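You operate a simulated robot arm through the tools that you are given. There is no shell and no other tool.

You run a simulated robot arm. Do the job below in one go: nothing can be reset, and whatever is moved stays where it is left.

## Task
Unscrew tube 56, pipette in 5 ml from the stand's trough and screw the cap back on.
Fine: latch at HELD while the cap is off (cap in the navy tray), FREE at the end; fit a tip, drop it in the tip bin after; spill nothing.

It is judged by the outcome, as a careful person would: the job done as asked, and still so three seconds after it is handed in. It fails if anything else is knocked over, pushed out of place, dropped, spilled or broken. A push-on lid holds only when it is set on centred and level and pressed home; a screw cap is set on level and turned clockwise until tight.

## Robot
A 7-joint arm with a two-finger parallel gripper, fixed in place. Base frame: the origin is on the floor under the middle of its stand, x ahead of it, y to its left, z up. Readings come in mm, degrees, newtons and seconds.
It reaches about 1247 mm from its shoulder. Its first joint turns from -132.0 to 132.0 degrees. Payload 3.91 kg.
Tool frame: the origin (TCP) lies between the finger pads and is the grasp point; the fingertips stand 30 mm ahead of it; z points along the fingers, y is the line along which they close. The gripper opens to 110 mm. The fingers are 20 mm wide and 10 mm thick; the gripper's body (48 by 112 mm) begins 55 mm behind the TCP.
Orientation is that of the tool frame in the base frame, as [roll, pitch, yaw] about the fixed x, y, z axes, in that order (R = Rz(yaw) Ry(pitch) Rx(roll)). With the fingers straight down and closing along the base's y, the tool's x points along the base's -x, its y along +y and its z along -z.

## Interface
- The arm moves only by the tool step_arm. Its arguments are lists of equal length, an entry for each row: "linear": the shift along the base's x, y, z in mm, a list of three; "rotation": the turn, a rotation vector about the base's x, y, z in degrees, a list of three; "hand": the closure in counts, from 0 (fully open) to 255 (shut). In form: {"linear": [[tx, ty, tz], ...], "rotation": [[rx, ry, rz], ...], "hand": [hand, ...]}. A call has 1 to 20 rows; each row is the pose to reach, as a shift and turn from the pose commanded when the call began. Rows are played at 5 a second. More than 50 mm and 8.6 degrees between two rows, or a gripper value outside its range, and nothing of the call is played. Where a pose cannot be reached the arm comes as near as it can. A force on the tool above 80 N (or 10 N above the force at the start of the call, whichever is more), or a blocked arm, ends the call early, and 0.2 s more pass. Each finger travels about 108 mm/s and halts on what it meets, pressing with about 31 N; the grip force reading is that of the motor and also rises with nothing between the fingers. The clock runs only during rows and for 0.2 s after the last one: add rows that repeat a pose to give the fingers time. The reply holds the time, the measured pose of the TCP, the force on the tool along the base axes, the opening and the grip force, in the units named above and with some noise, with the torque about the TCP (base axes, N m) and any sound that the robot's microphone picked up.
- Cameras (640 x 400 px; columns grow to the right, rows downward): "scene" is fixed at [49.9, 499.6, 1713.1]; the picture's right is [0.21, -0.98, 0.00], its down [-0.71, -0.15, -0.68] and it looks along [0.67, 0.14, -0.73] (base axes); focal length 310 px, centre (320, 200). "wrist" rides on the gripper at [72, 17, -103] in the tool frame; the picture's right is [-0.23, 0.97, 0.00], its down [-0.76, -0.18, -0.62] and it looks along [-0.61, -0.14, 0.78] (tool axes); focal length 222 px, centre (320, 200). There is no depth. A picture from a camera that has moved, and an enlarged one, comes with that camera's place and axes in the base frame and with its lens.
- snapshot(camera): a new picture of that camera. No time passes.
- close_up(camera, box): a new picture of the part [left, top, right, bottom] of that camera's present view, enlarged. No time passes.
- job_done(): hands the job in; it is judged then, once.

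Nothing tells you positions but the pictures and the camera data. Unless the task says otherwise, let go and move clear before handing in.

The tools are called after ">>>" by a JSON object that holds its "method" and its "body". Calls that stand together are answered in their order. step_arm: Moves the arm, as the interface text tells. Its arguments: {"type":"object","properties":{"linear":{"type":"array"},"rotation":{"type":"array"},"hand":{"type":"array"}},"required":["linear","rotation","hand"]} The other tools are called the same way: snapshot (camera) takes a picture; close_up (camera, box) takes an enlarged picture of a part of a camera's view; job_done () hands the job in.

At the start:

```text
clock: 0.0
ee_pos: [629.6, 335.2, 1332.3]
orientation: [-179.9, 0.0, 179.9]
contact_force: [0.0, -0.1, -0.1]
moment: [0.0, -0.01, 0.04]
width: 109.8
grasp_force: 0.0
```

scene: 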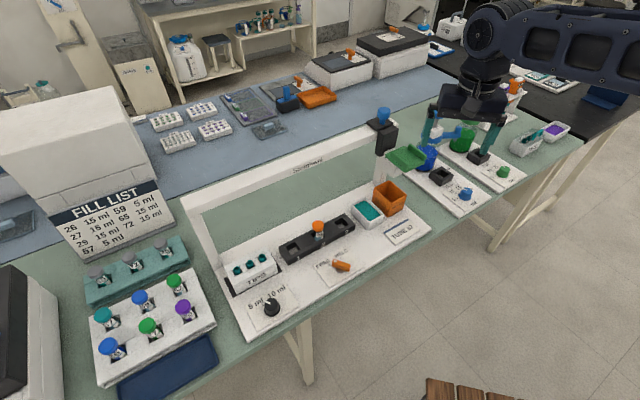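
wrist: 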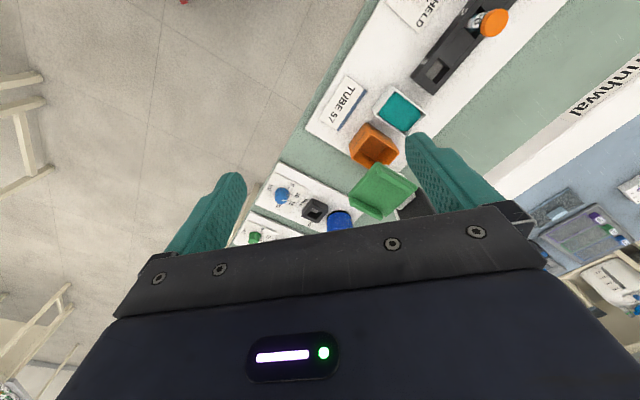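

I see a bench with a rack of capped tubes, a dispensing stand with latch and trough, and other stations. I'll take close-ups first to identify tube 56 and each fixture.

>>> {"method": "close_up", "body": {"camera": "scene", "box": [70, 220, 230, 400]}}

>>> {"method": "close_up", "body": {"camera": "scene", "box": [180, 180, 440, 340]}}

>>> {"method": "close_up", "body": {"camera": "scene", "box": [360, 90, 580, 230]}}

>>> {"method": "close_up", "body": {"camera": "scene", "box": [0, 90, 200, 260]}}

```text
2.22 times, centred on (150, 310) of scene
camera zoom: at [49.9, 499.6, 1713.1], right [0.21, -0.98, 0.0], down [-0.71, -0.15, -0.68], along [0.67, 0.14, -0.73], focal length 688 px, centre (698, -44)
```

zoom: 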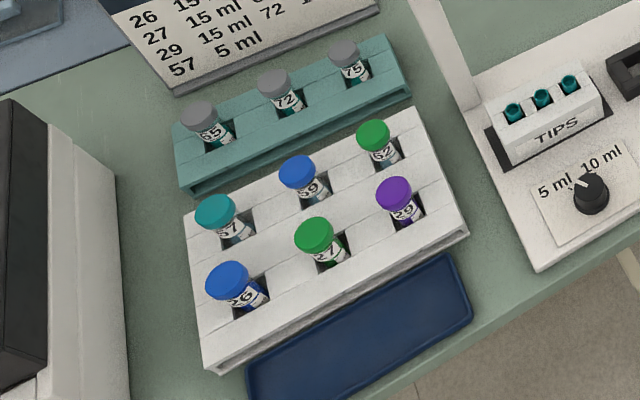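

```text
2.46 times, centred on (310, 260) of scene
camera zoom: at [49.9, 499.6, 1713.1], right [0.21, -0.98, 0.0], down [-0.71, -0.15, -0.68], along [0.67, 0.14, -0.73], focal length 762 px, centre (345, 52)
```

zoom: 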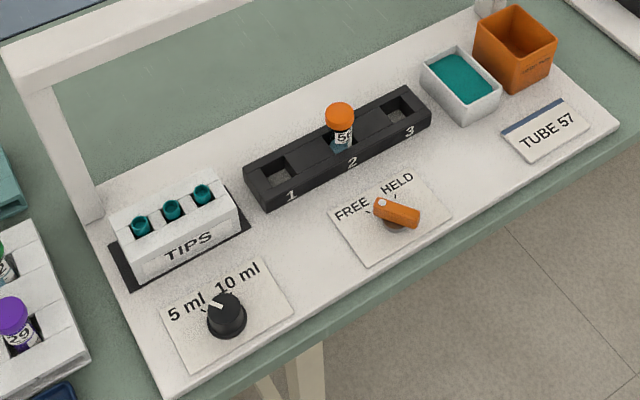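

```text
2.86 times, centred on (470, 160) of scene
camera zoom: at [49.9, 499.6, 1713.1], right [0.21, -0.98, 0.0], down [-0.71, -0.15, -0.68], along [0.67, 0.14, -0.73], focal length 885 px, centre (-109, 314)
```

zoom: 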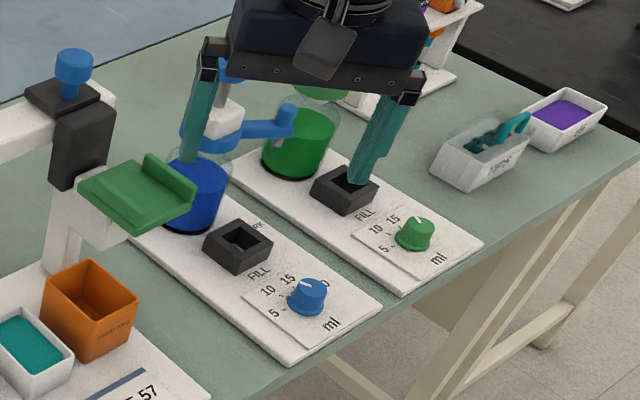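

```text
2.35 times, centred on (100, 175) of scene
camera zoom: at [49.9, 499.6, 1713.1], right [0.21, -0.98, 0.0], down [-0.71, -0.15, -0.68], along [0.67, 0.14, -0.73], focal length 729 px, centre (838, 259)
```

zoom: 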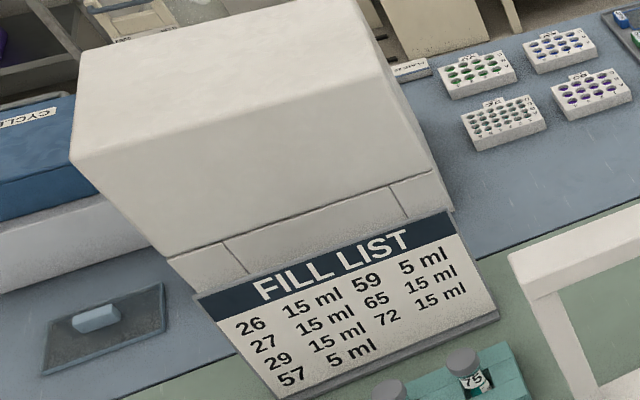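

The stand already holds an orange-capped tube in slot 2, and the rack tubes carry similar numbers. I'll zoom harder on the labels, controls and pipette.

>>> {"method": "close_up", "body": {"camera": "scene", "box": [295, 210, 345, 250]}}

>>> {"method": "close_up", "body": {"camera": "scene", "box": [90, 325, 150, 365]}}

>>> {"method": "close_up", "body": {"camera": "scene", "box": [310, 245, 380, 290]}}

>>> {"method": "close_up", "body": {"camera": "scene", "box": [240, 285, 310, 330]}}

>>> {"method": "close_up", "body": {"camera": "scene", "box": [350, 95, 450, 185]}}

>>> {"method": "close_up", "body": {"camera": "scene", "box": [220, 240, 290, 295]}}

>>> {"method": "close_up", "body": {"camera": "scene", "box": [340, 170, 430, 250]}}

```text
10.00 times, centred on (320, 230) of scene
camera zoom: at [49.9, 499.6, 1713.1], right [0.21, -0.98, 0.0], down [-0.71, -0.15, -0.68], along [0.67, 0.14, -0.73], focal length 3097 px, centre (320, -100)
```

zoom: 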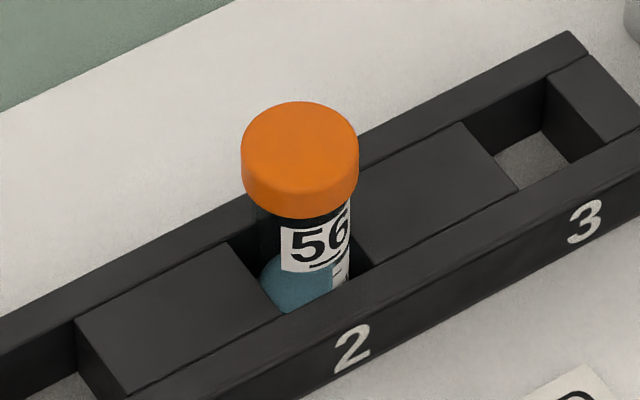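

```text
10.00 times, centred on (120, 345) of scene
camera zoom: at [49.9, 499.6, 1713.1], right [0.21, -0.98, 0.0], down [-0.71, -0.15, -0.68], along [0.67, 0.14, -0.73], focal length 3097 px, centre (2320, -1250)
```

zoom: 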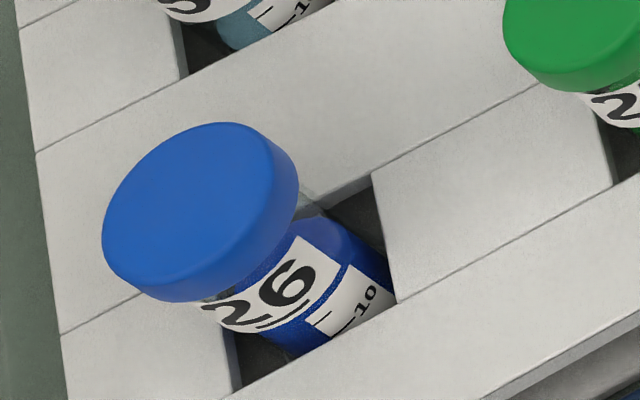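

```text
8.89 times, centred on (345, 268) of scene
camera zoom: at [49.9, 499.6, 1713.1], right [0.21, -0.98, 0.0], down [-0.71, -0.15, -0.68], along [0.67, 0.14, -0.73], focal length 2753 px, centre (98, -400)
```

zoom: 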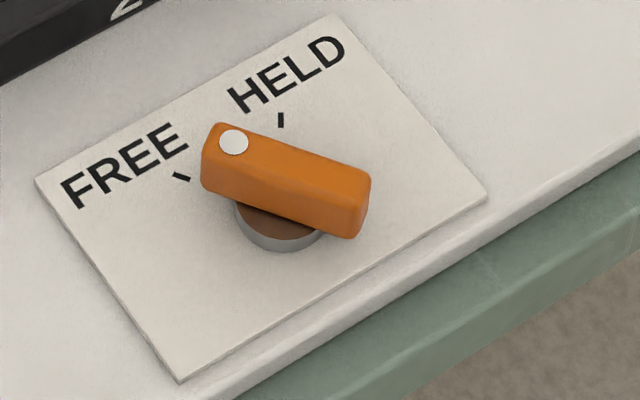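

```text
8.89 times, centred on (275, 308) of scene
camera zoom: at [49.9, 499.6, 1713.1], right [0.21, -0.98, 0.0], down [-0.71, -0.15, -0.68], along [0.67, 0.14, -0.73], focal length 2753 px, centre (720, -756)
```

zoom: 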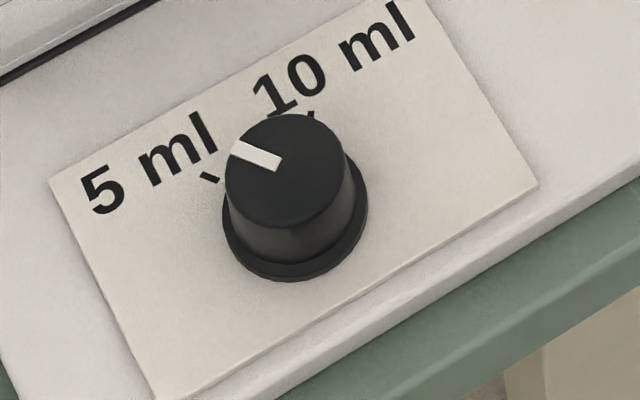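

```text
4.44 times, centred on (400, 140) of scene
camera zoom: at [49.9, 499.6, 1713.1], right [0.21, -0.98, 0.0], down [-0.71, -0.15, -0.68], along [0.67, 0.14, -0.73], focal length 1376 px, centre (-36, 467)
```

zoom: 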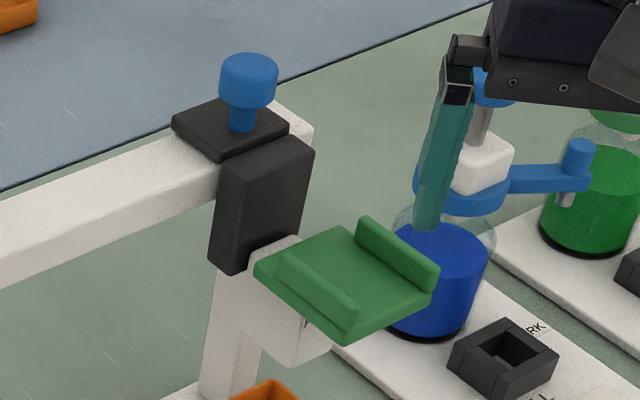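

```text
7.27 times, centred on (255, 268) of scene
camera zoom: at [49.9, 499.6, 1713.1], right [0.21, -0.98, 0.0], down [-0.71, -0.15, -0.68], along [0.67, 0.14, -0.73], focal length 2252 px, centre (793, -291)
```

zoom: 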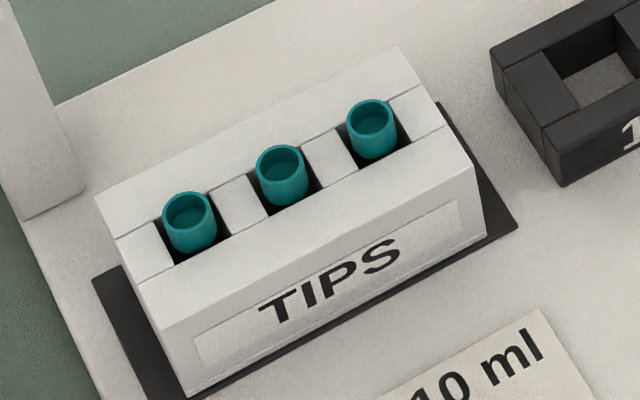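

```text
5.00 times, centred on (385, 210) of scene
camera zoom: at [49.9, 499.6, 1713.1], right [0.21, -0.98, 0.0], down [-0.71, -0.15, -0.68], along [0.67, 0.14, -0.73], focal length 1548 px, centre (-5, 150)
```

zoom: 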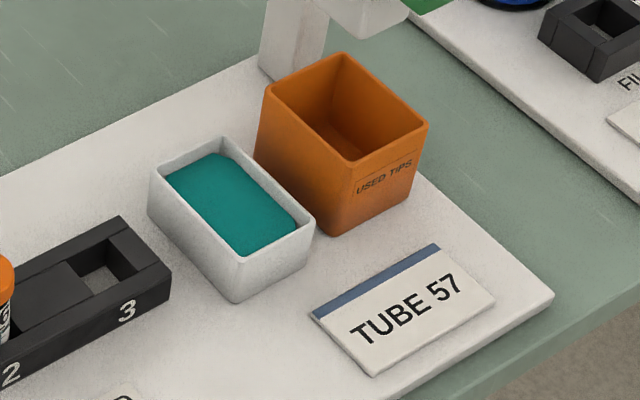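

Tube 56 is the orange-capped one already sitting in slot 2 of the stand, roughly at (610, 620). The stand runs diagonally in front of the robot, so next I'll turn the wrist about 43° and raise a view over it to measure things.

>>> {"method": "step_arm", "body": {"linear": [[-28, 16, -9.5], [-56, 32, -19], [-84, 48, -28.5], [-112, 64.5, -38], [-140, 80.5, -47.5], [-168, 96.5, -57], [-196, 113, -66.5], [-224, 129, -76]], "rotation": [[0, 0, 5.4], [0, 0, 10.8], [0, 0, 16.1], [0, 0, 21.5], [0, 0, 26.9], [0, 0, 32.3], [0, 0, 37.6], [0, 0, 43]], "hand": [0, 0, 0, 0, 0, 0, 0, 0]}}

>>> {"method": "snapshot", "body": {"camera": "wrist"}}

>>> {"method": "snapshot", "body": {"camera": "scene"}}

```text
clock: 1.8
ee_pos: [406.2, 462.0, 1258.5]
orientation: [179.9, 0.0, -136.9]
contact_force: [0.0, 0.3, -0.2]
moment: [0.02, 0.0, 0.01]
width: 110.1
grasp_force: 0.0
```

```text
taken
camera wrist: at [341.9, 425.4, 1361.2], right [-0.5, 0.87, 0.0], down [0.68, 0.39, 0.62], along [0.54, 0.31, -0.78], focal length 222 px, centre (320, 200)
```

wrist: 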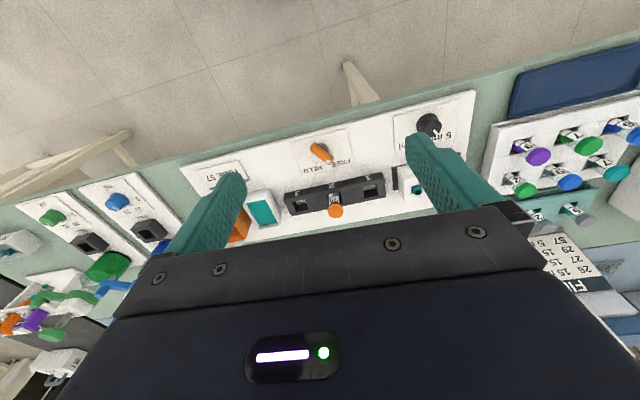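

```text
taken
```

scene: 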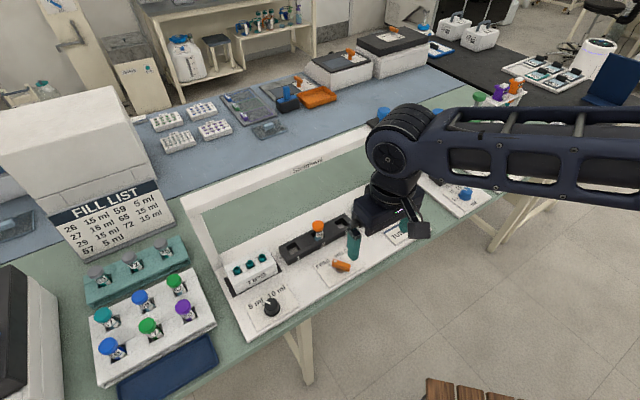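

I can now triangulate between both views. I'll enlarge parts of the wrist picture for precise pixel positions.

>>> {"method": "close_up", "body": {"camera": "wrist", "box": [280, 160, 400, 235]}}

>>> {"method": "close_up", "body": {"camera": "wrist", "box": [280, 120, 380, 182]}}

>>> {"method": "close_up", "body": {"camera": "wrist", "box": [380, 85, 500, 160]}}

>>> {"method": "close_up", "body": {"camera": "wrist", "box": [180, 150, 300, 225]}}

>>> {"method": "close_up", "body": {"camera": "wrist", "box": [480, 40, 640, 140]}}

```text
5.33 times, centred on (340, 198) of wrist
camera zoom: at [341.9, 425.4, 1361.2], right [-0.5, 0.87, 0.0], down [0.68, 0.39, 0.62], along [0.54, 0.31, -0.78], focal length 1185 px, centre (213, 213)
```

zoom: 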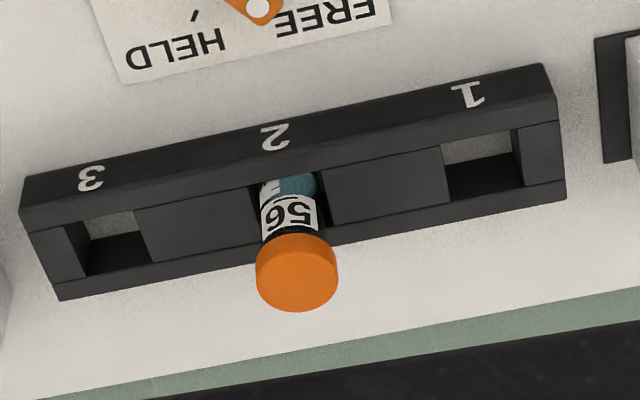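

```text
6.40 times, centred on (330, 151) of wrist
camera zoom: at [341.9, 425.4, 1361.2], right [-0.5, 0.87, 0.0], down [0.68, 0.39, 0.62], along [0.54, 0.31, -0.78], focal length 1422 px, centre (256, 514)
```

zoom: 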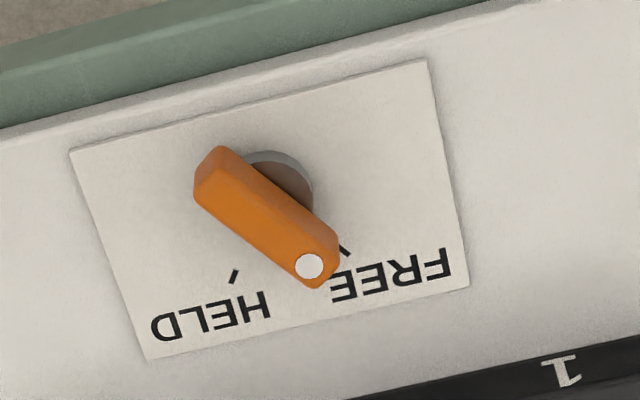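

```text
5.33 times, centred on (440, 122) of wrist
camera zoom: at [341.9, 425.4, 1361.2], right [-0.5, 0.87, 0.0], down [0.68, 0.39, 0.62], along [0.54, 0.31, -0.78], focal length 1185 px, centre (-320, 613)
```

zoom: 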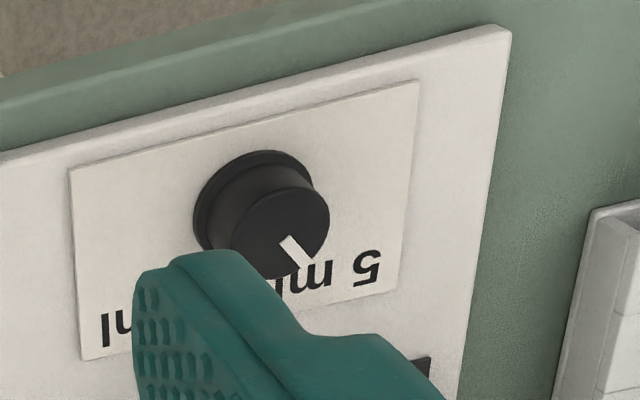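

```text
5.33 times, centred on (240, 188) of wrist
camera zoom: at [341.9, 425.4, 1361.2], right [-0.5, 0.87, 0.0], down [0.68, 0.39, 0.62], along [0.54, 0.31, -0.78], focal length 1185 px, centre (747, 267)
```

zoom: 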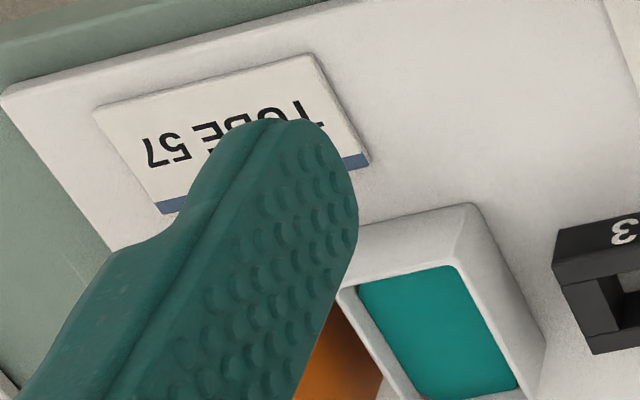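

```text
4.00 times, centred on (560, 90) of wrist
camera zoom: at [341.9, 425.4, 1361.2], right [-0.5, 0.87, 0.0], down [0.68, 0.39, 0.62], along [0.54, 0.31, -0.78], focal length 888 px, centre (-640, 640)
```

zoom: 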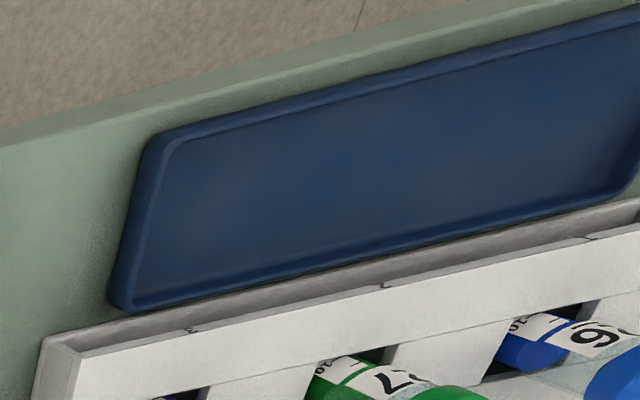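

Triangulating puts the tube 56 cap near (620, 628, z≈980), and the stand's long axis runs along about (0.73, -0.69). The black unit with the blue knob on the gantry looks like the pipette, so I'll tilt the wrist camera for a level look at it.

>>> {"method": "step_arm", "body": {"linear": [[28, -18.5, -6], [56, -37, -12], [83, -55.5, -19], [111, -74, -25], [139, -92.5, -31], [167, -111, -38], [194, -129.5, -44], [222, -148, -50]], "rotation": [[3.8, -4.1, 0], [7.7, -8.2, 0], [11.5, -12.3, 0], [15.4, -16.4, 0], [19.2, -20.6, 0], [23, -24.7, 0], [26.9, -28.8, 0], [30.7, -32.9, 0]], "hand": [0, 0, 0, 0, 0, 0, 0, 0]}}

>>> {"method": "snapshot", "body": {"camera": "wrist"}}

>>> {"method": "snapshot", "body": {"camera": "scene"}}

```text
clock: 3.6
ee_pos: [628.9, 315.7, 1206.0]
orientation: [180.0, 45.2, -137.0]
contact_force: [-0.1, -0.1, -0.3]
moment: [-0.06, 0.0, -0.01]
width: 110.0
grasp_force: 0.1
```

```text
taken
camera wrist: at [526.5, 242.7, 1227.6], right [-0.55, 0.82, 0.16], down [0.19, -0.06, 0.98], along [0.82, 0.57, -0.12], focal length 222 px, centre (320, 200)
```

wrist: 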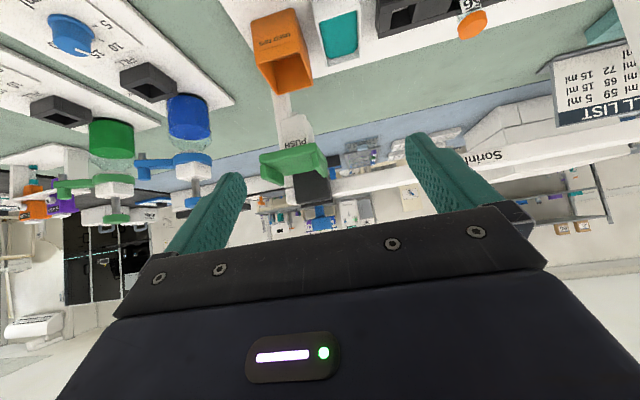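

```text
taken
```

scene: 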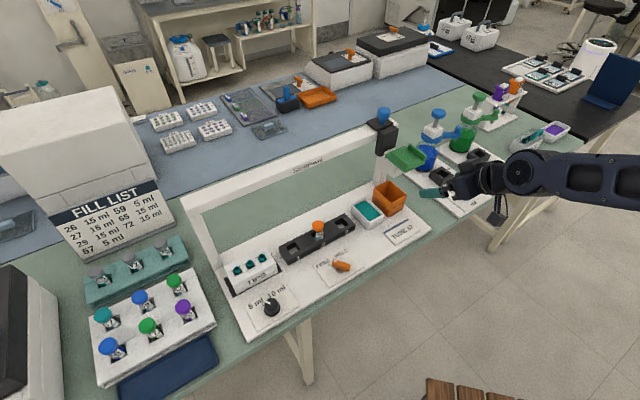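

>>> {"method": "close_up", "body": {"camera": "wrist", "box": [240, 90, 360, 210]}}

>>> {"method": "close_up", "body": {"camera": "wrist", "box": [240, 0, 400, 100]}}

>>> {"method": "close_up", "body": {"camera": "scene", "box": [360, 95, 440, 180]}}

>>> {"method": "close_up", "body": {"camera": "scene", "box": [410, 80, 540, 180]}}

```text
3.33 times, centred on (300, 150) of wrist
camera zoom: at [526.5, 242.7, 1227.6], right [-0.55, 0.82, 0.16], down [0.19, -0.06, 0.98], along [0.82, 0.57, -0.12], focal length 740 px, centre (387, 367)
```

zoom: 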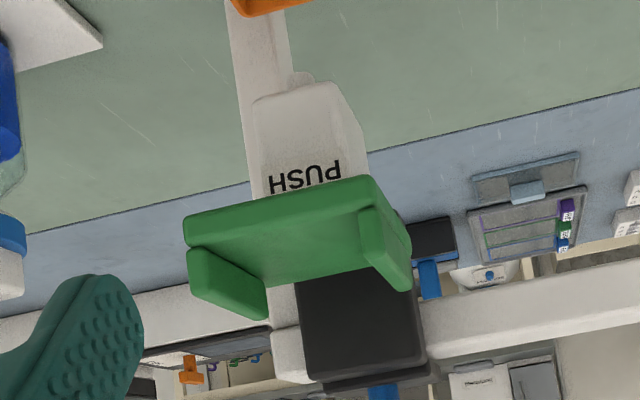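

```text
4.00 times, centred on (320, 50) of wrist
camera zoom: at [526.5, 242.7, 1227.6], right [-0.55, 0.82, 0.16], down [0.19, -0.06, 0.98], along [0.82, 0.57, -0.12], focal length 888 px, centre (320, 800)
```

zoom: 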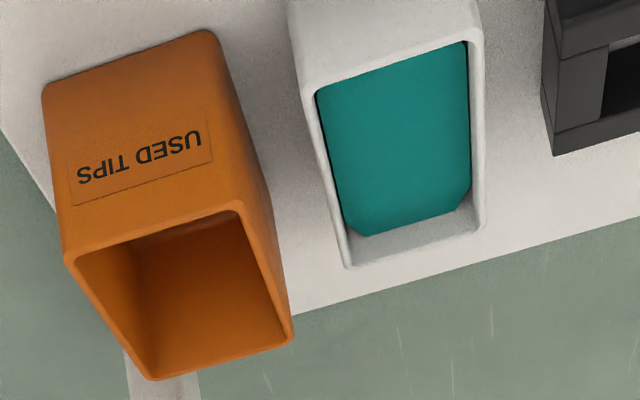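

```text
4.71 times, centred on (400, 138) of scene
camera zoom: at [49.9, 499.6, 1713.1], right [0.21, -0.98, 0.0], down [-0.71, -0.15, -0.68], along [0.67, 0.14, -0.73], focal length 1457 px, centre (-56, 494)
```

zoom: 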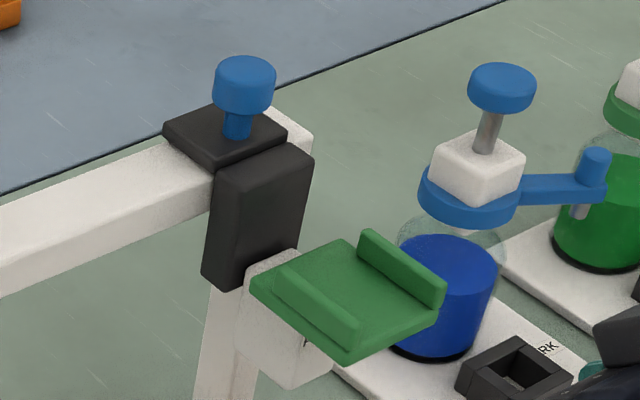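

```text
4.00 times, centred on (475, 130) of scene
camera zoom: at [49.9, 499.6, 1713.1], right [0.21, -0.98, 0.0], down [-0.71, -0.15, -0.68], along [0.67, 0.14, -0.73], focal length 1239 px, centre (-300, 480)
```

zoom: 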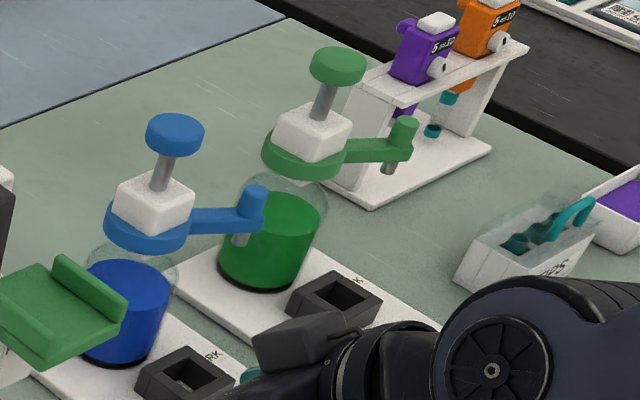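

The carriage has a white block marked PUSH with a green paddle, a nozzle beneath it, and a blue knob on the bar clamp. I'll look at it from above to see how the blue knob is mounted.

>>> {"method": "step_arm", "body": {"linear": [[14, -4, 36], [34, -10, 72], [52, -15, 108], [69, -20, 145], [86, -25, 181]], "rotation": [[-2, 2.2, 0], [-4, 4.4, 0], [-6, 6.6, 0], [-8, 8.8, 0], [-10.2, 11, 0]], "hand": [0, 0, 0, 0, 0]}}

>>> {"method": "snapshot", "body": {"camera": "wrist"}}

>>> {"method": "close_up", "body": {"camera": "wrist", "box": [230, 60, 410, 220]}}

```text
clock: 4.8
ee_pos: [712.4, 290.2, 1387.9]
orientation: [180.0, 30.0, -137.0]
contact_force: [-0.9, -0.2, 0.2]
moment: [-0.04, -0.02, -0.02]
width: 110.0
grasp_force: 0.1
```

```text
taken
camera wrist: at [617.8, 223.9, 1441.7], right [-0.52, 0.85, 0.11], down [0.38, 0.11, 0.92], along [0.77, 0.52, -0.37], focal length 222 px, centre (320, 200)
```

wrist: 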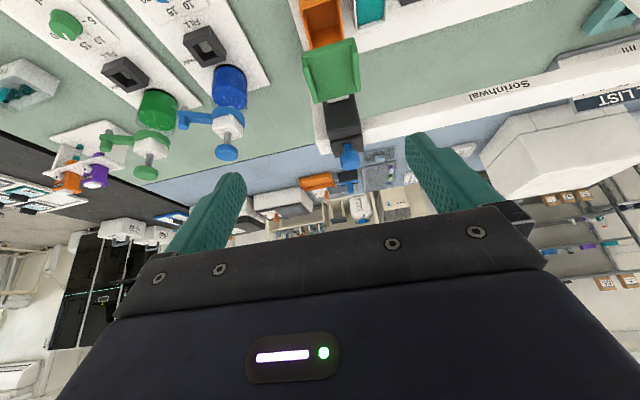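

```text
2.50 times, centred on (320, 140) of wrist
camera zoom: at [617.8, 223.9, 1441.7], right [-0.52, 0.85, 0.11], down [0.38, 0.11, 0.92], along [0.77, 0.52, -0.37], focal length 555 px, centre (320, 350)
```

zoom: 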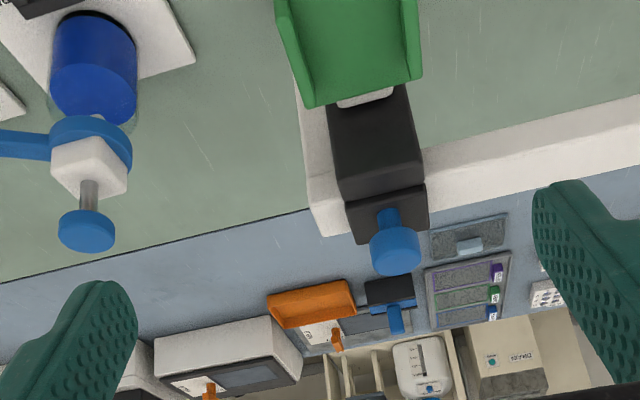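

The blue knob is a stemmed button on top of the carriage, and the green paddle has side lips for sliding and pushing down. Next I'll view the dial and latch up close from above with the tool vertical.

>>> {"method": "step_arm", "body": {"linear": [[-24.3, 23.6, -21.3], [-48.6, 47.1, -42.6], [-72.9, 70.7, -63.9], [-97.1, 94.3, -85.1], [-121.4, 117.9, -106.4], [-145.7, 141.4, -127.7], [-170, 165, -149], [-194.3, 188.6, -170.3], [-218.6, 212.1, -191.6], [-242.9, 235.7, -212.9], [-267.1, 259.3, -234.1], [-291.4, 282.9, -255.4], [-315.7, 306.4, -276.7], [-340, 330, -298]], "rotation": [[-1.46, 1.57, 0], [-2.93, 3.13, 0], [-4.4, 4.7, 0], [-5.85, 6.26, 0], [-7.3, 7.8, 0], [-8.8, 9.4, 0], [-10.25, 10.97, 0], [-11.7, 12.5, 0], [-13.2, 14.1, 0], [-14.6, 15.7, 0], [-16.1, 17.2, 0], [-17.6, 18.8, 0], [-19, 20.4, 0], [-20.5, 21.94, 0]], "hand": [0, 0, 0, 0, 0, 0, 0, 0, 0, 0, 0, 0, 0, 0]}}

>>> {"method": "snapshot", "body": {"camera": "wrist"}}

>>> {"method": "close_up", "body": {"camera": "wrist", "box": [320, 90, 420, 152]}}

```text
clock: 7.8
ee_pos: [373.2, 621.8, 1088.6]
orientation: [-179.9, 0.1, -137.0]
contact_force: [0.6, 0.1, 0.2]
moment: [0.03, 0.01, 0.0]
width: 110.0
grasp_force: 0.0
```

```text
taken
camera wrist: at [308.4, 584.6, 1192.7], right [-0.5, 0.87, 0.0], down [0.68, 0.39, 0.62], along [0.54, 0.31, -0.78], focal length 222 px, centre (320, 200)
```

wrist: 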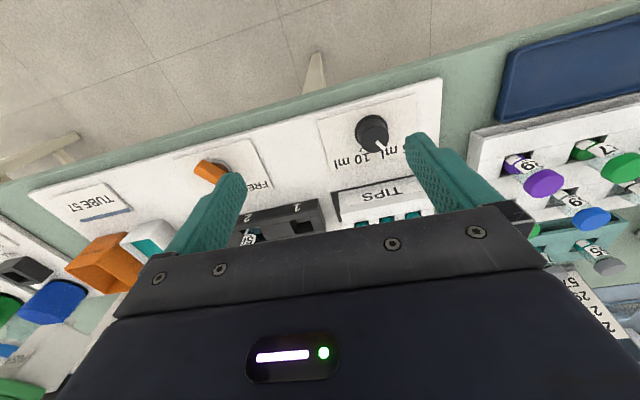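

```text
6.40 times, centred on (370, 121) of wrist
camera zoom: at [308.4, 584.6, 1192.7], right [-0.5, 0.87, 0.0], down [0.68, 0.39, 0.62], along [0.54, 0.31, -0.78], focal length 1422 px, centre (0, 706)
```

zoom: 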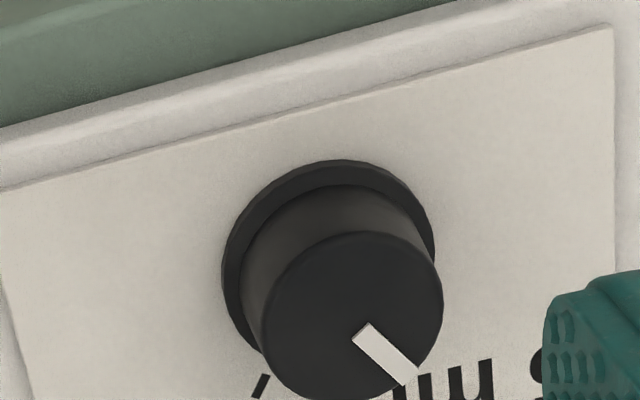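

The pointer works out at about 79°, matching the 5 ml tick, so the dial is already set to 5 ml. Next I'll hover over the latch lever, near (530, 540), to measure it.

>>> {"method": "step_arm", "body": {"linear": [[39, -20, -5], [78, -41, -20], [118, -61, -40], [157, -82, -58], [157, -82, -58]], "rotation": [[0, 0, 0], [0, 0, 0], [0, 0, 0], [0, 0, 0], [0, 0, 0]], "hand": [0, 0, 0, 0, 0]}}

>>> {"method": "snapshot", "body": {"camera": "wrist"}}

>>> {"method": "close_up", "body": {"camera": "wrist", "box": [250, 70, 410, 170]}}

>>> {"method": "close_up", "body": {"camera": "wrist", "box": [240, 120, 420, 220]}}

```text
clock: 9.0
ee_pos: [532.6, 540.4, 1030.7]
orientation: [180.0, 0.0, -137.0]
contact_force: [0.2, 0.2, 1.3]
moment: [0.01, 0.01, -0.02]
width: 110.0
grasp_force: 0.1
```

```text
taken
camera wrist: at [467.2, 502.8, 1134.1], right [-0.5, 0.87, 0.0], down [0.68, 0.39, 0.62], along [0.54, 0.31, -0.78], focal length 222 px, centre (320, 200)
```

wrist: 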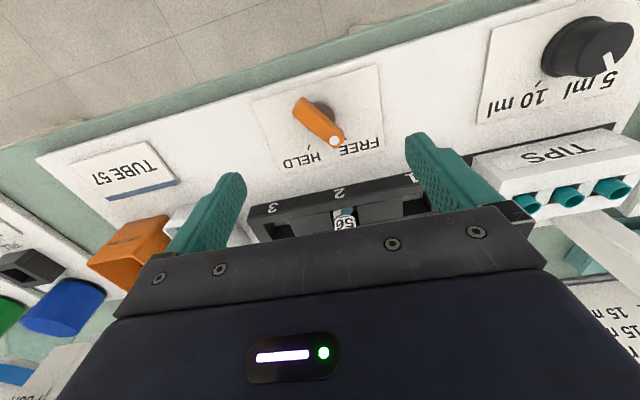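

```text
4.00 times, centred on (330, 120) of wrist
camera zoom: at [467.2, 502.8, 1134.1], right [-0.5, 0.87, 0.0], down [0.68, 0.39, 0.62], along [0.54, 0.31, -0.78], focal length 888 px, centre (280, 520)
```

zoom: 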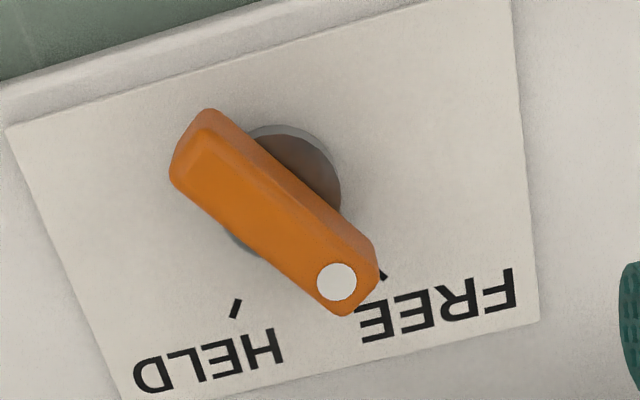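

```text
3.56 times, centred on (330, 170) of wrist
camera zoom: at [467.2, 502.8, 1134.1], right [-0.5, 0.87, 0.0], down [0.68, 0.39, 0.62], along [0.54, 0.31, -0.78], focal length 790 px, centre (284, 307)
```

zoom: 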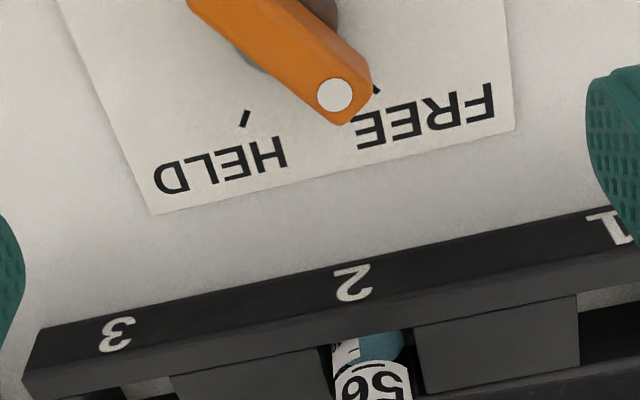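

The latch pivot comes out near (532.6, 540), with its lever pointing at FREE. I'll turn the fingers square across the lever, part-close them and check before going down.

>>> {"method": "step_arm", "body": {"linear": [[0, 0, 0], [0, 0, -6], [0, 0, -12], [0, 0, -18], [0, 0, -24], [0, 0, -24]], "rotation": [[0, 0, 7], [0, 0, 14], [0, 0, 21], [0, 0, 28], [0, 0, 34], [0, 0, 34]], "hand": [40, 80, 120, 140, 140, 140]}}

>>> {"method": "snapshot", "body": {"camera": "wrist"}}

>>> {"method": "close_up", "body": {"camera": "wrist", "box": [250, 80, 410, 180]}}

```text
clock: 10.4
ee_pos: [530.4, 541.2, 1007.1]
orientation: [180.0, 0.0, -102.9]
contact_force: [0.2, 0.0, -0.7]
moment: [0.0, -0.03, 0.01]
width: 49.5
grasp_force: 0.0
```

```text
taken
camera wrist: at [497.9, 473.1, 1110.8], right [-0.9, 0.44, 0.0], down [0.34, 0.7, 0.62], along [0.27, 0.56, -0.78], focal length 222 px, centre (320, 200)
```

wrist: 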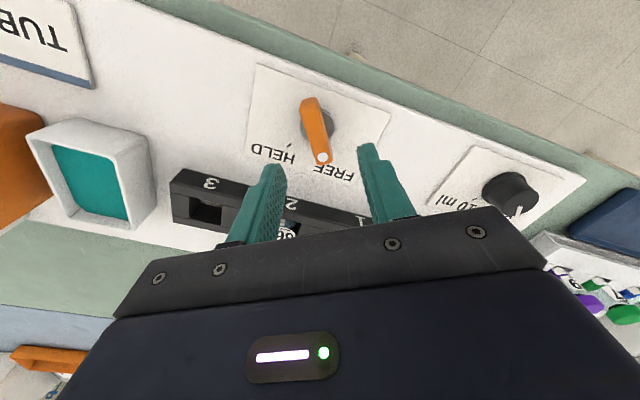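

```text
4.00 times, centred on (330, 130) of wrist
camera zoom: at [497.9, 473.1, 1110.8], right [-0.9, 0.44, 0.0], down [0.34, 0.7, 0.62], along [0.27, 0.56, -0.78], focal length 888 px, centre (280, 480)
```

zoom: 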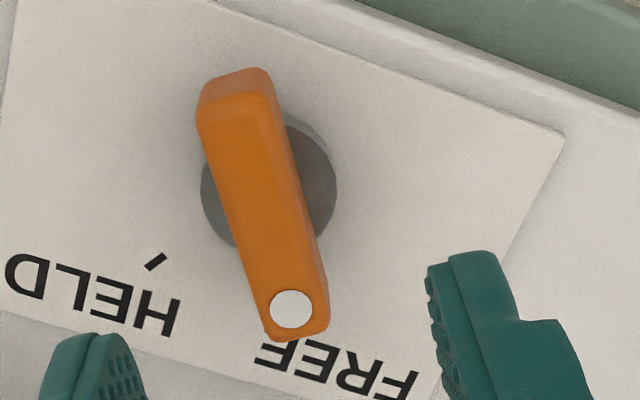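

The fingers straddle the lever squarely, and the pivot sits about 2 mm to +x of the tool. I'll correct that and go down around the lever.

>>> {"method": "step_arm", "body": {"linear": [[2.3, 0, -20], [2.3, 0, -40], [2.3, 0, -64], [2.3, 0, -64]], "rotation": [[0, 0, 0], [0, 0, 0], [0, 0, 0], [0, 0, 0]], "hand": [140, 140, 140, 140]}}

>>> {"method": "snapshot", "body": {"camera": "wrist"}}

>>> {"method": "close_up", "body": {"camera": "wrist", "box": [240, 100, 400, 230]}}

>>> {"method": "close_up", "body": {"camera": "scene", "box": [300, 220, 400, 290]}}

```text
clock: 11.4
ee_pos: [533.0, 539.0, 943.9]
orientation: [-180.0, 0.0, -103.0]
contact_force: [0.1, -0.8, 0.6]
moment: [0.0, -0.02, 0.0]
width: 49.7
grasp_force: 0.1
```

```text
taken
camera wrist: at [500.3, 471.7, 1047.3], right [-0.9, 0.44, 0.0], down [0.34, 0.7, 0.62], along [0.27, 0.56, -0.78], focal length 222 px, centre (320, 200)
```

wrist: 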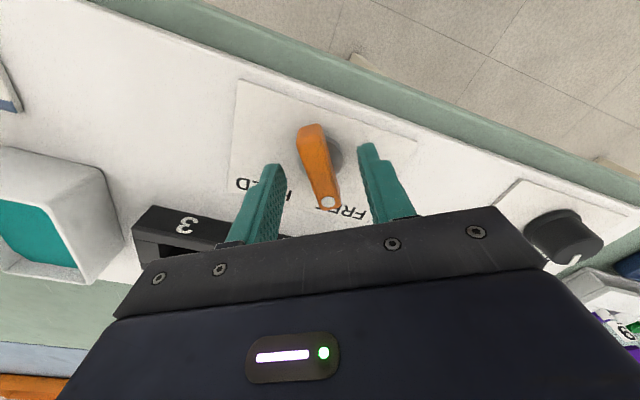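

```text
3.08 times, centred on (320, 165) of wrist
camera zoom: at [500.3, 471.7, 1047.3], right [-0.9, 0.44, 0.0], down [0.34, 0.7, 0.62], along [0.27, 0.56, -0.78], focal length 684 px, centre (320, 308)
```

zoom: 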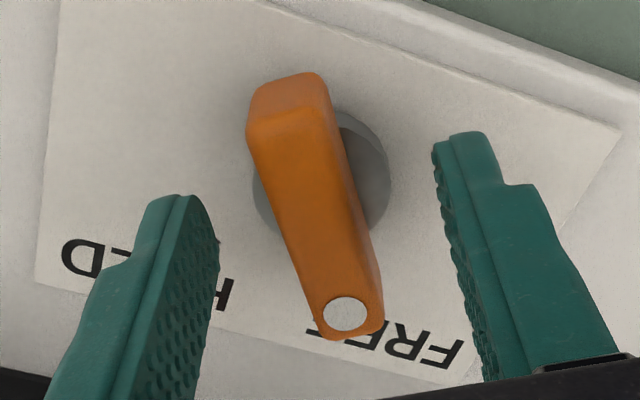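

```text
5.71 times, centred on (350, 255) of scene
camera zoom: at [49.9, 499.6, 1713.1], right [0.21, -0.98, 0.0], down [-0.71, -0.15, -0.68], along [0.67, 0.14, -0.73], focal length 1770 px, centre (149, -114)
```

zoom: 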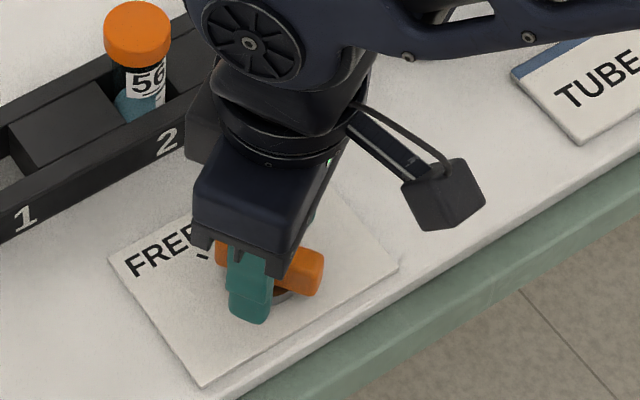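

The lever lies between the fingers, with nothing touched so far. I'll close on it.

>>> {"method": "step_arm", "body": {"linear": [[0, 0, 0], [0, 0, 0], [0, 0, 0]], "rotation": [[0, 0, 0], [0, 0, 0], [0, 0, 0]], "hand": [200, 255, 255]}}

>>> {"method": "close_up", "body": {"camera": "wrist", "box": [240, 100, 400, 230]}}

```text
clock: 12.2
ee_pos: [534.2, 539.3, 943.8]
orientation: [179.9, 0.0, -102.9]
contact_force: [2.7, -0.7, -2.4]
moment: [0.23, -0.2, 0.01]
width: 15.7
grasp_force: 44.7
```

```text
3.08 times, centred on (320, 165) of wrist
camera zoom: at [500.5, 471.7, 1047.3], right [-0.9, 0.44, 0.0], down [0.34, 0.7, 0.62], along [0.27, 0.56, -0.78], focal length 684 px, centre (320, 308)
```

zoom: 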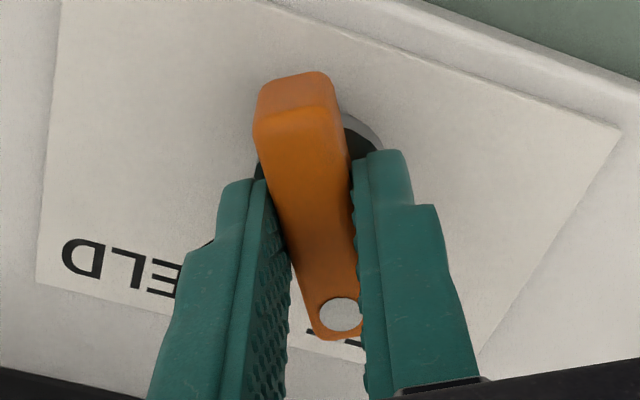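

The lever is gripped at 15.7 mm with almost no side load. I'll turn it clockwise to HELD.

>>> {"method": "step_arm", "body": {"linear": [[0, 0, 0], [0, 0, 0], [0, 0, 0], [0, 0, 0], [0, 0, 0], [0, 0, 0], [0, 0, 0], [0, 0, 0], [0, 0, 0], [0, 0, 0]], "rotation": [[0, 0, -7], [0, 0, -14], [0, 0, -21], [0, 0, -28], [0, 0, -35], [0, 0, -42], [0, 0, -49], [0, 0, -56], [0, 0, -63], [0, 0, -67]], "hand": [255, 255, 255, 255, 255, 255, 255, 255, 255, 255]}}

>>> {"method": "close_up", "body": {"camera": "wrist", "box": [240, 100, 400, 230]}}

>>> {"method": "close_up", "body": {"camera": "scene", "box": [300, 220, 400, 290]}}

```text
clock: 14.4
ee_pos: [531.2, 540.3, 944.3]
orientation: [179.9, 0.0, -170.0]
contact_force: [-17.2, 14.0, -6.0]
moment: [0.07, 1.3, 0.06]
width: 16.0
grasp_force: 44.9
```

```text
3.08 times, centred on (320, 165) of wrist
camera zoom: at [457.5, 544.2, 1047.4], right [0.06, 1.0, 0.0], down [0.78, -0.04, 0.62], along [0.62, -0.03, -0.78], focal length 684 px, centre (320, 308)
```

zoom: 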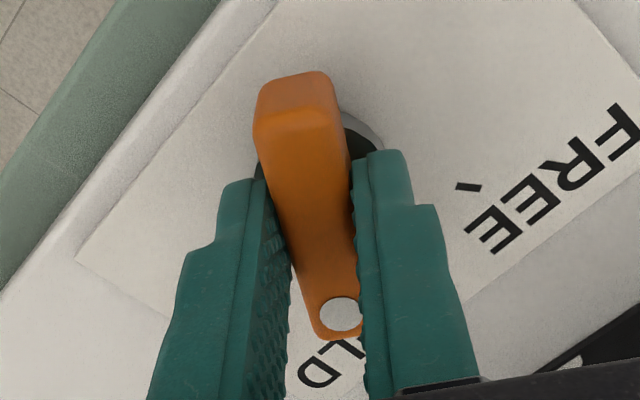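

```text
5.71 times, centred on (350, 255) of scene
camera zoom: at [49.9, 499.6, 1713.1], right [0.21, -0.98, 0.0], down [-0.71, -0.15, -0.68], along [0.67, 0.14, -0.73], focal length 1770 px, centre (149, -114)
```

zoom: 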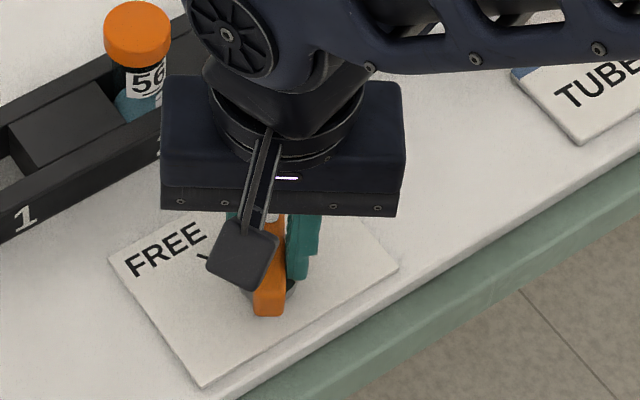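

The lever now points at about 10°, in line with the HELD tick. I'll release it and check it stays.

>>> {"method": "step_arm", "body": {"linear": [[0, 0, 0], [0, 0, 0], [0, 0, 30], [0, 0, 70], [0, 0, 90]], "rotation": [[0, 0, 0], [0, 0, 0], [0, 0, 0], [0, 0, 0], [0, 0, 0]], "hand": [170, 140, 140, 140, 140]}}

>>> {"method": "close_up", "body": {"camera": "wrist", "box": [240, 70, 400, 170]}}

>>> {"method": "snapshot", "body": {"camera": "wrist"}}

```text
clock: 15.6
ee_pos: [534.5, 539.7, 1033.8]
orientation: [179.9, 0.0, -170.1]
contact_force: [0.0, 0.6, -0.3]
moment: [-0.03, 0.0, 0.0]
width: 49.6
grasp_force: 0.0
```

```text
4.00 times, centred on (320, 120) of wrist
camera zoom: at [459.7, 543.0, 1137.0], right [0.06, 1.0, 0.0], down [0.78, -0.04, 0.62], along [0.62, -0.03, -0.78], focal length 888 px, centre (320, 520)
```

zoom: 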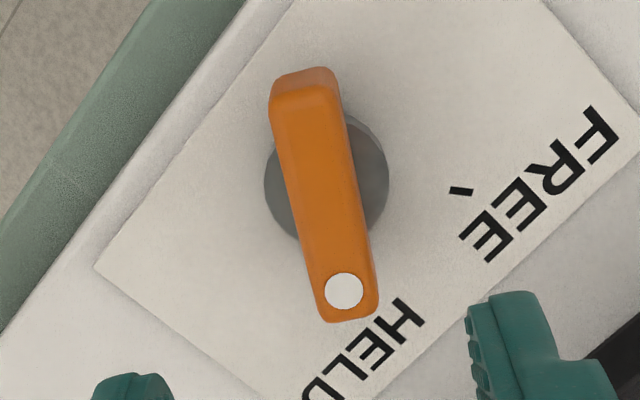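

```text
taken
camera wrist: at [459.7, 543.0, 1137.0], right [0.06, 1.0, 0.0], down [0.78, -0.04, 0.62], along [0.62, -0.03, -0.78], focal length 222 px, centre (320, 200)
```

wrist: 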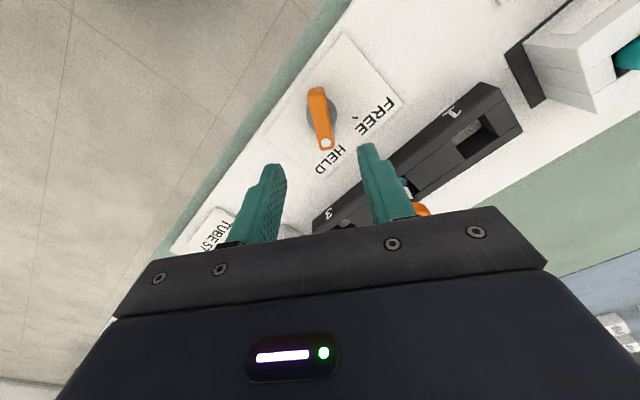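

The latch reads HELD and stayed put after release. Before moving to the cap, I'll check the wrist's bulk against the gantry bar clearance.

>>> {"method": "close_up", "body": {"camera": "scene", "box": [280, 130, 520, 290]}}

>>> {"method": "close_up", "body": {"camera": "scene", "box": [180, 120, 400, 280]}}

```text
2.50 times, centred on (400, 210) of scene
camera zoom: at [49.9, 499.6, 1713.1], right [0.21, -0.98, 0.0], down [-0.71, -0.15, -0.68], along [0.67, 0.14, -0.73], focal length 774 px, centre (120, 175)
```

zoom: 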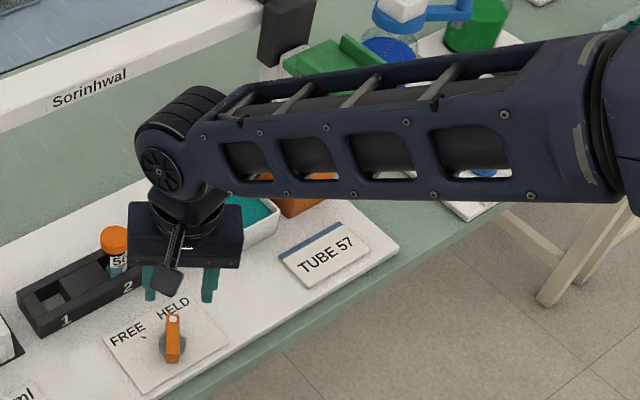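

```text
2.50 times, centred on (290, 200) of scene
camera zoom: at [49.9, 499.6, 1713.1], right [0.21, -0.98, 0.0], down [-0.71, -0.15, -0.68], along [0.67, 0.14, -0.73], focal length 774 px, centre (395, 200)
```

zoom: 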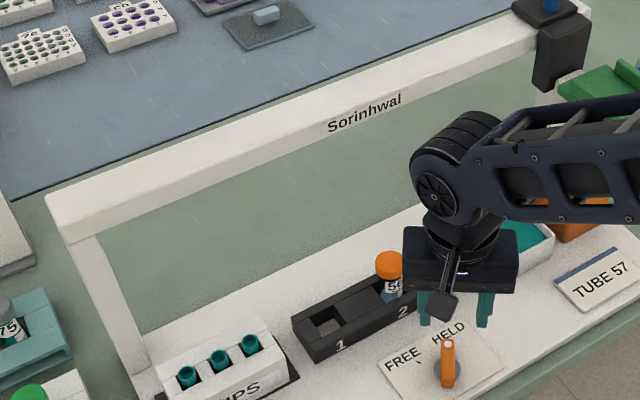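

The wrist should clear the bar: its face is about 70 mm behind the slots and the housing radius is about 45 mm. I'll rise and move over the tube 56 cap to measure it closely.

>>> {"method": "step_arm", "body": {"linear": [[0, 0, 30], [20, 20, 56], [43, 44, 56], [65, 66, 56], [86.5, 89.3, 56], [86.5, 89.3, 56]], "rotation": [[0, 0, 7], [0, 0, 14], [0, 0, 21], [0, 0, 28], [0, 0, 35], [0, 0, 35]], "hand": [110, 110, 110, 110, 110, 110]}}

>>> {"method": "snapshot", "body": {"camera": "wrist"}}

>>> {"method": "close_up", "body": {"camera": "wrist", "box": [250, 80, 390, 170]}}

>>> {"method": "close_up", "body": {"camera": "scene", "box": [280, 150, 400, 250]}}

```text
clock: 17.0
ee_pos: [620.8, 629.0, 1089.3]
orientation: [-180.0, 0.0, -134.9]
contact_force: [0.9, -0.3, 0.1]
moment: [0.0, 0.03, 0.03]
width: 62.9
grasp_force: 0.0
```

```text
taken
camera wrist: at [556.8, 589.5, 1194.1], right [-0.53, 0.85, 0.0], down [0.66, 0.41, 0.62], along [0.53, 0.33, -0.78], focal length 222 px, centre (320, 200)
```

wrist: 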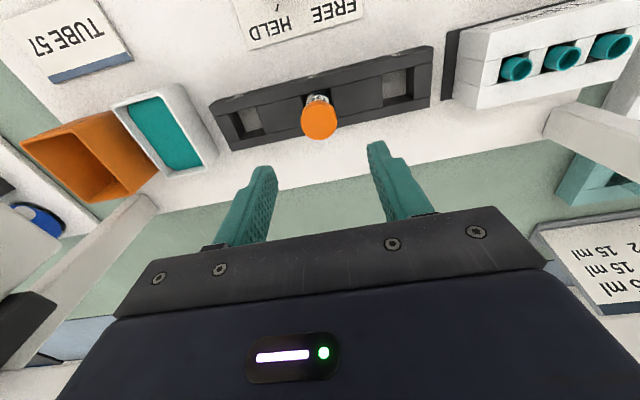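

```text
4.44 times, centred on (320, 125) of wrist
camera zoom: at [556.8, 589.5, 1194.1], right [-0.53, 0.85, 0.0], down [0.66, 0.41, 0.62], along [0.53, 0.33, -0.78], focal length 987 px, centre (320, 533)
```

zoom: 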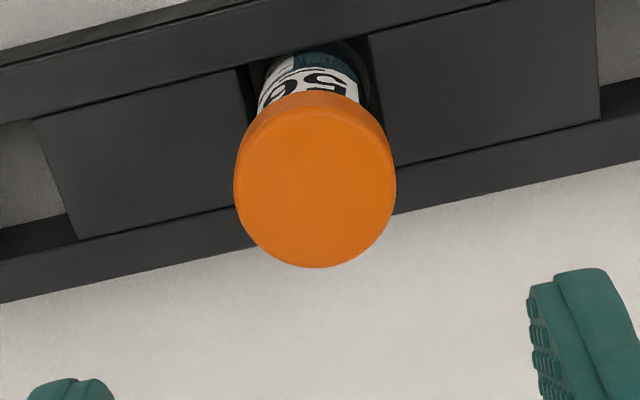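

```text
4.00 times, centred on (340, 200) of scene
camera zoom: at [49.9, 499.6, 1713.1], right [0.21, -0.98, 0.0], down [-0.71, -0.15, -0.68], along [0.67, 0.14, -0.73], focal length 1239 px, centre (240, 200)
```

zoom: 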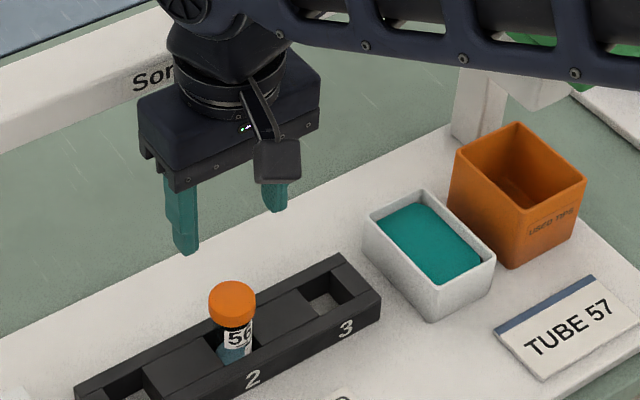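

The cap centre is at about (621, 628, 980), within 1.5 mm of the tool axis. Unscrewing means turning counter-clockwise, so I'll pre-rotate the wrist clockwise at hover height to get a long stroke and see how far the joint goes.

>>> {"method": "step_arm", "body": {"linear": [[0, 0, 0], [0, 0, 0], [0, 0, 0], [0, 0, 0], [0, 0, 0], [0, 0, 0], [0, 0, 0], [0, 0, 0], [0, 0, 0], [0, 0, 0], [0, 0, 0], [0, 0, 0], [0, 0, 0]], "rotation": [[0, 0, -8.4], [0, 0, -16.8], [0, 0, -25.2], [0, 0, -33.6], [0, 0, -42], [0, 0, -50.4], [0, 0, -58.8], [0, 0, -67.2], [0, 0, -75.6], [0, 0, -84], [0, 0, -92.4], [0, 0, -100.8], [0, 0, -108]], "hand": [110, 110, 110, 110, 110, 110, 110, 110, 110, 110, 110, 110, 110]}}

>>> {"method": "snapshot", "body": {"camera": "wrist"}}

>>> {"method": "close_up", "body": {"camera": "scene", "box": [260, 120, 420, 250]}}

```text
clock: 19.8
ee_pos: [619.0, 627.8, 1090.2]
orientation: [-180.0, -0.1, 117.0]
contact_force: [0.4, -0.1, 0.5]
moment: [0.04, 0.04, 0.01]
width: 62.7
grasp_force: 0.0
```

```text
taken
camera wrist: at [601.2, 700.4, 1193.1], right [0.97, 0.24, 0.0], down [0.19, -0.76, 0.62], along [0.15, -0.6, -0.78], focal length 222 px, centre (320, 200)
```

wrist: 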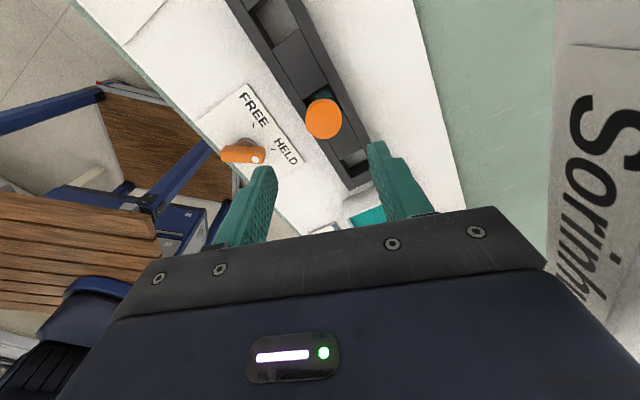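

```text
3.08 times, centred on (340, 185) of scene
camera zoom: at [49.9, 499.6, 1713.1], right [0.21, -0.98, 0.0], down [-0.71, -0.15, -0.68], along [0.67, 0.14, -0.73], focal length 953 px, centre (258, 246)
```

zoom: 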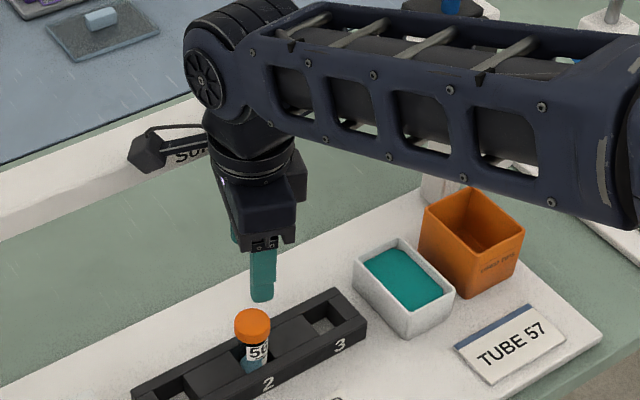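

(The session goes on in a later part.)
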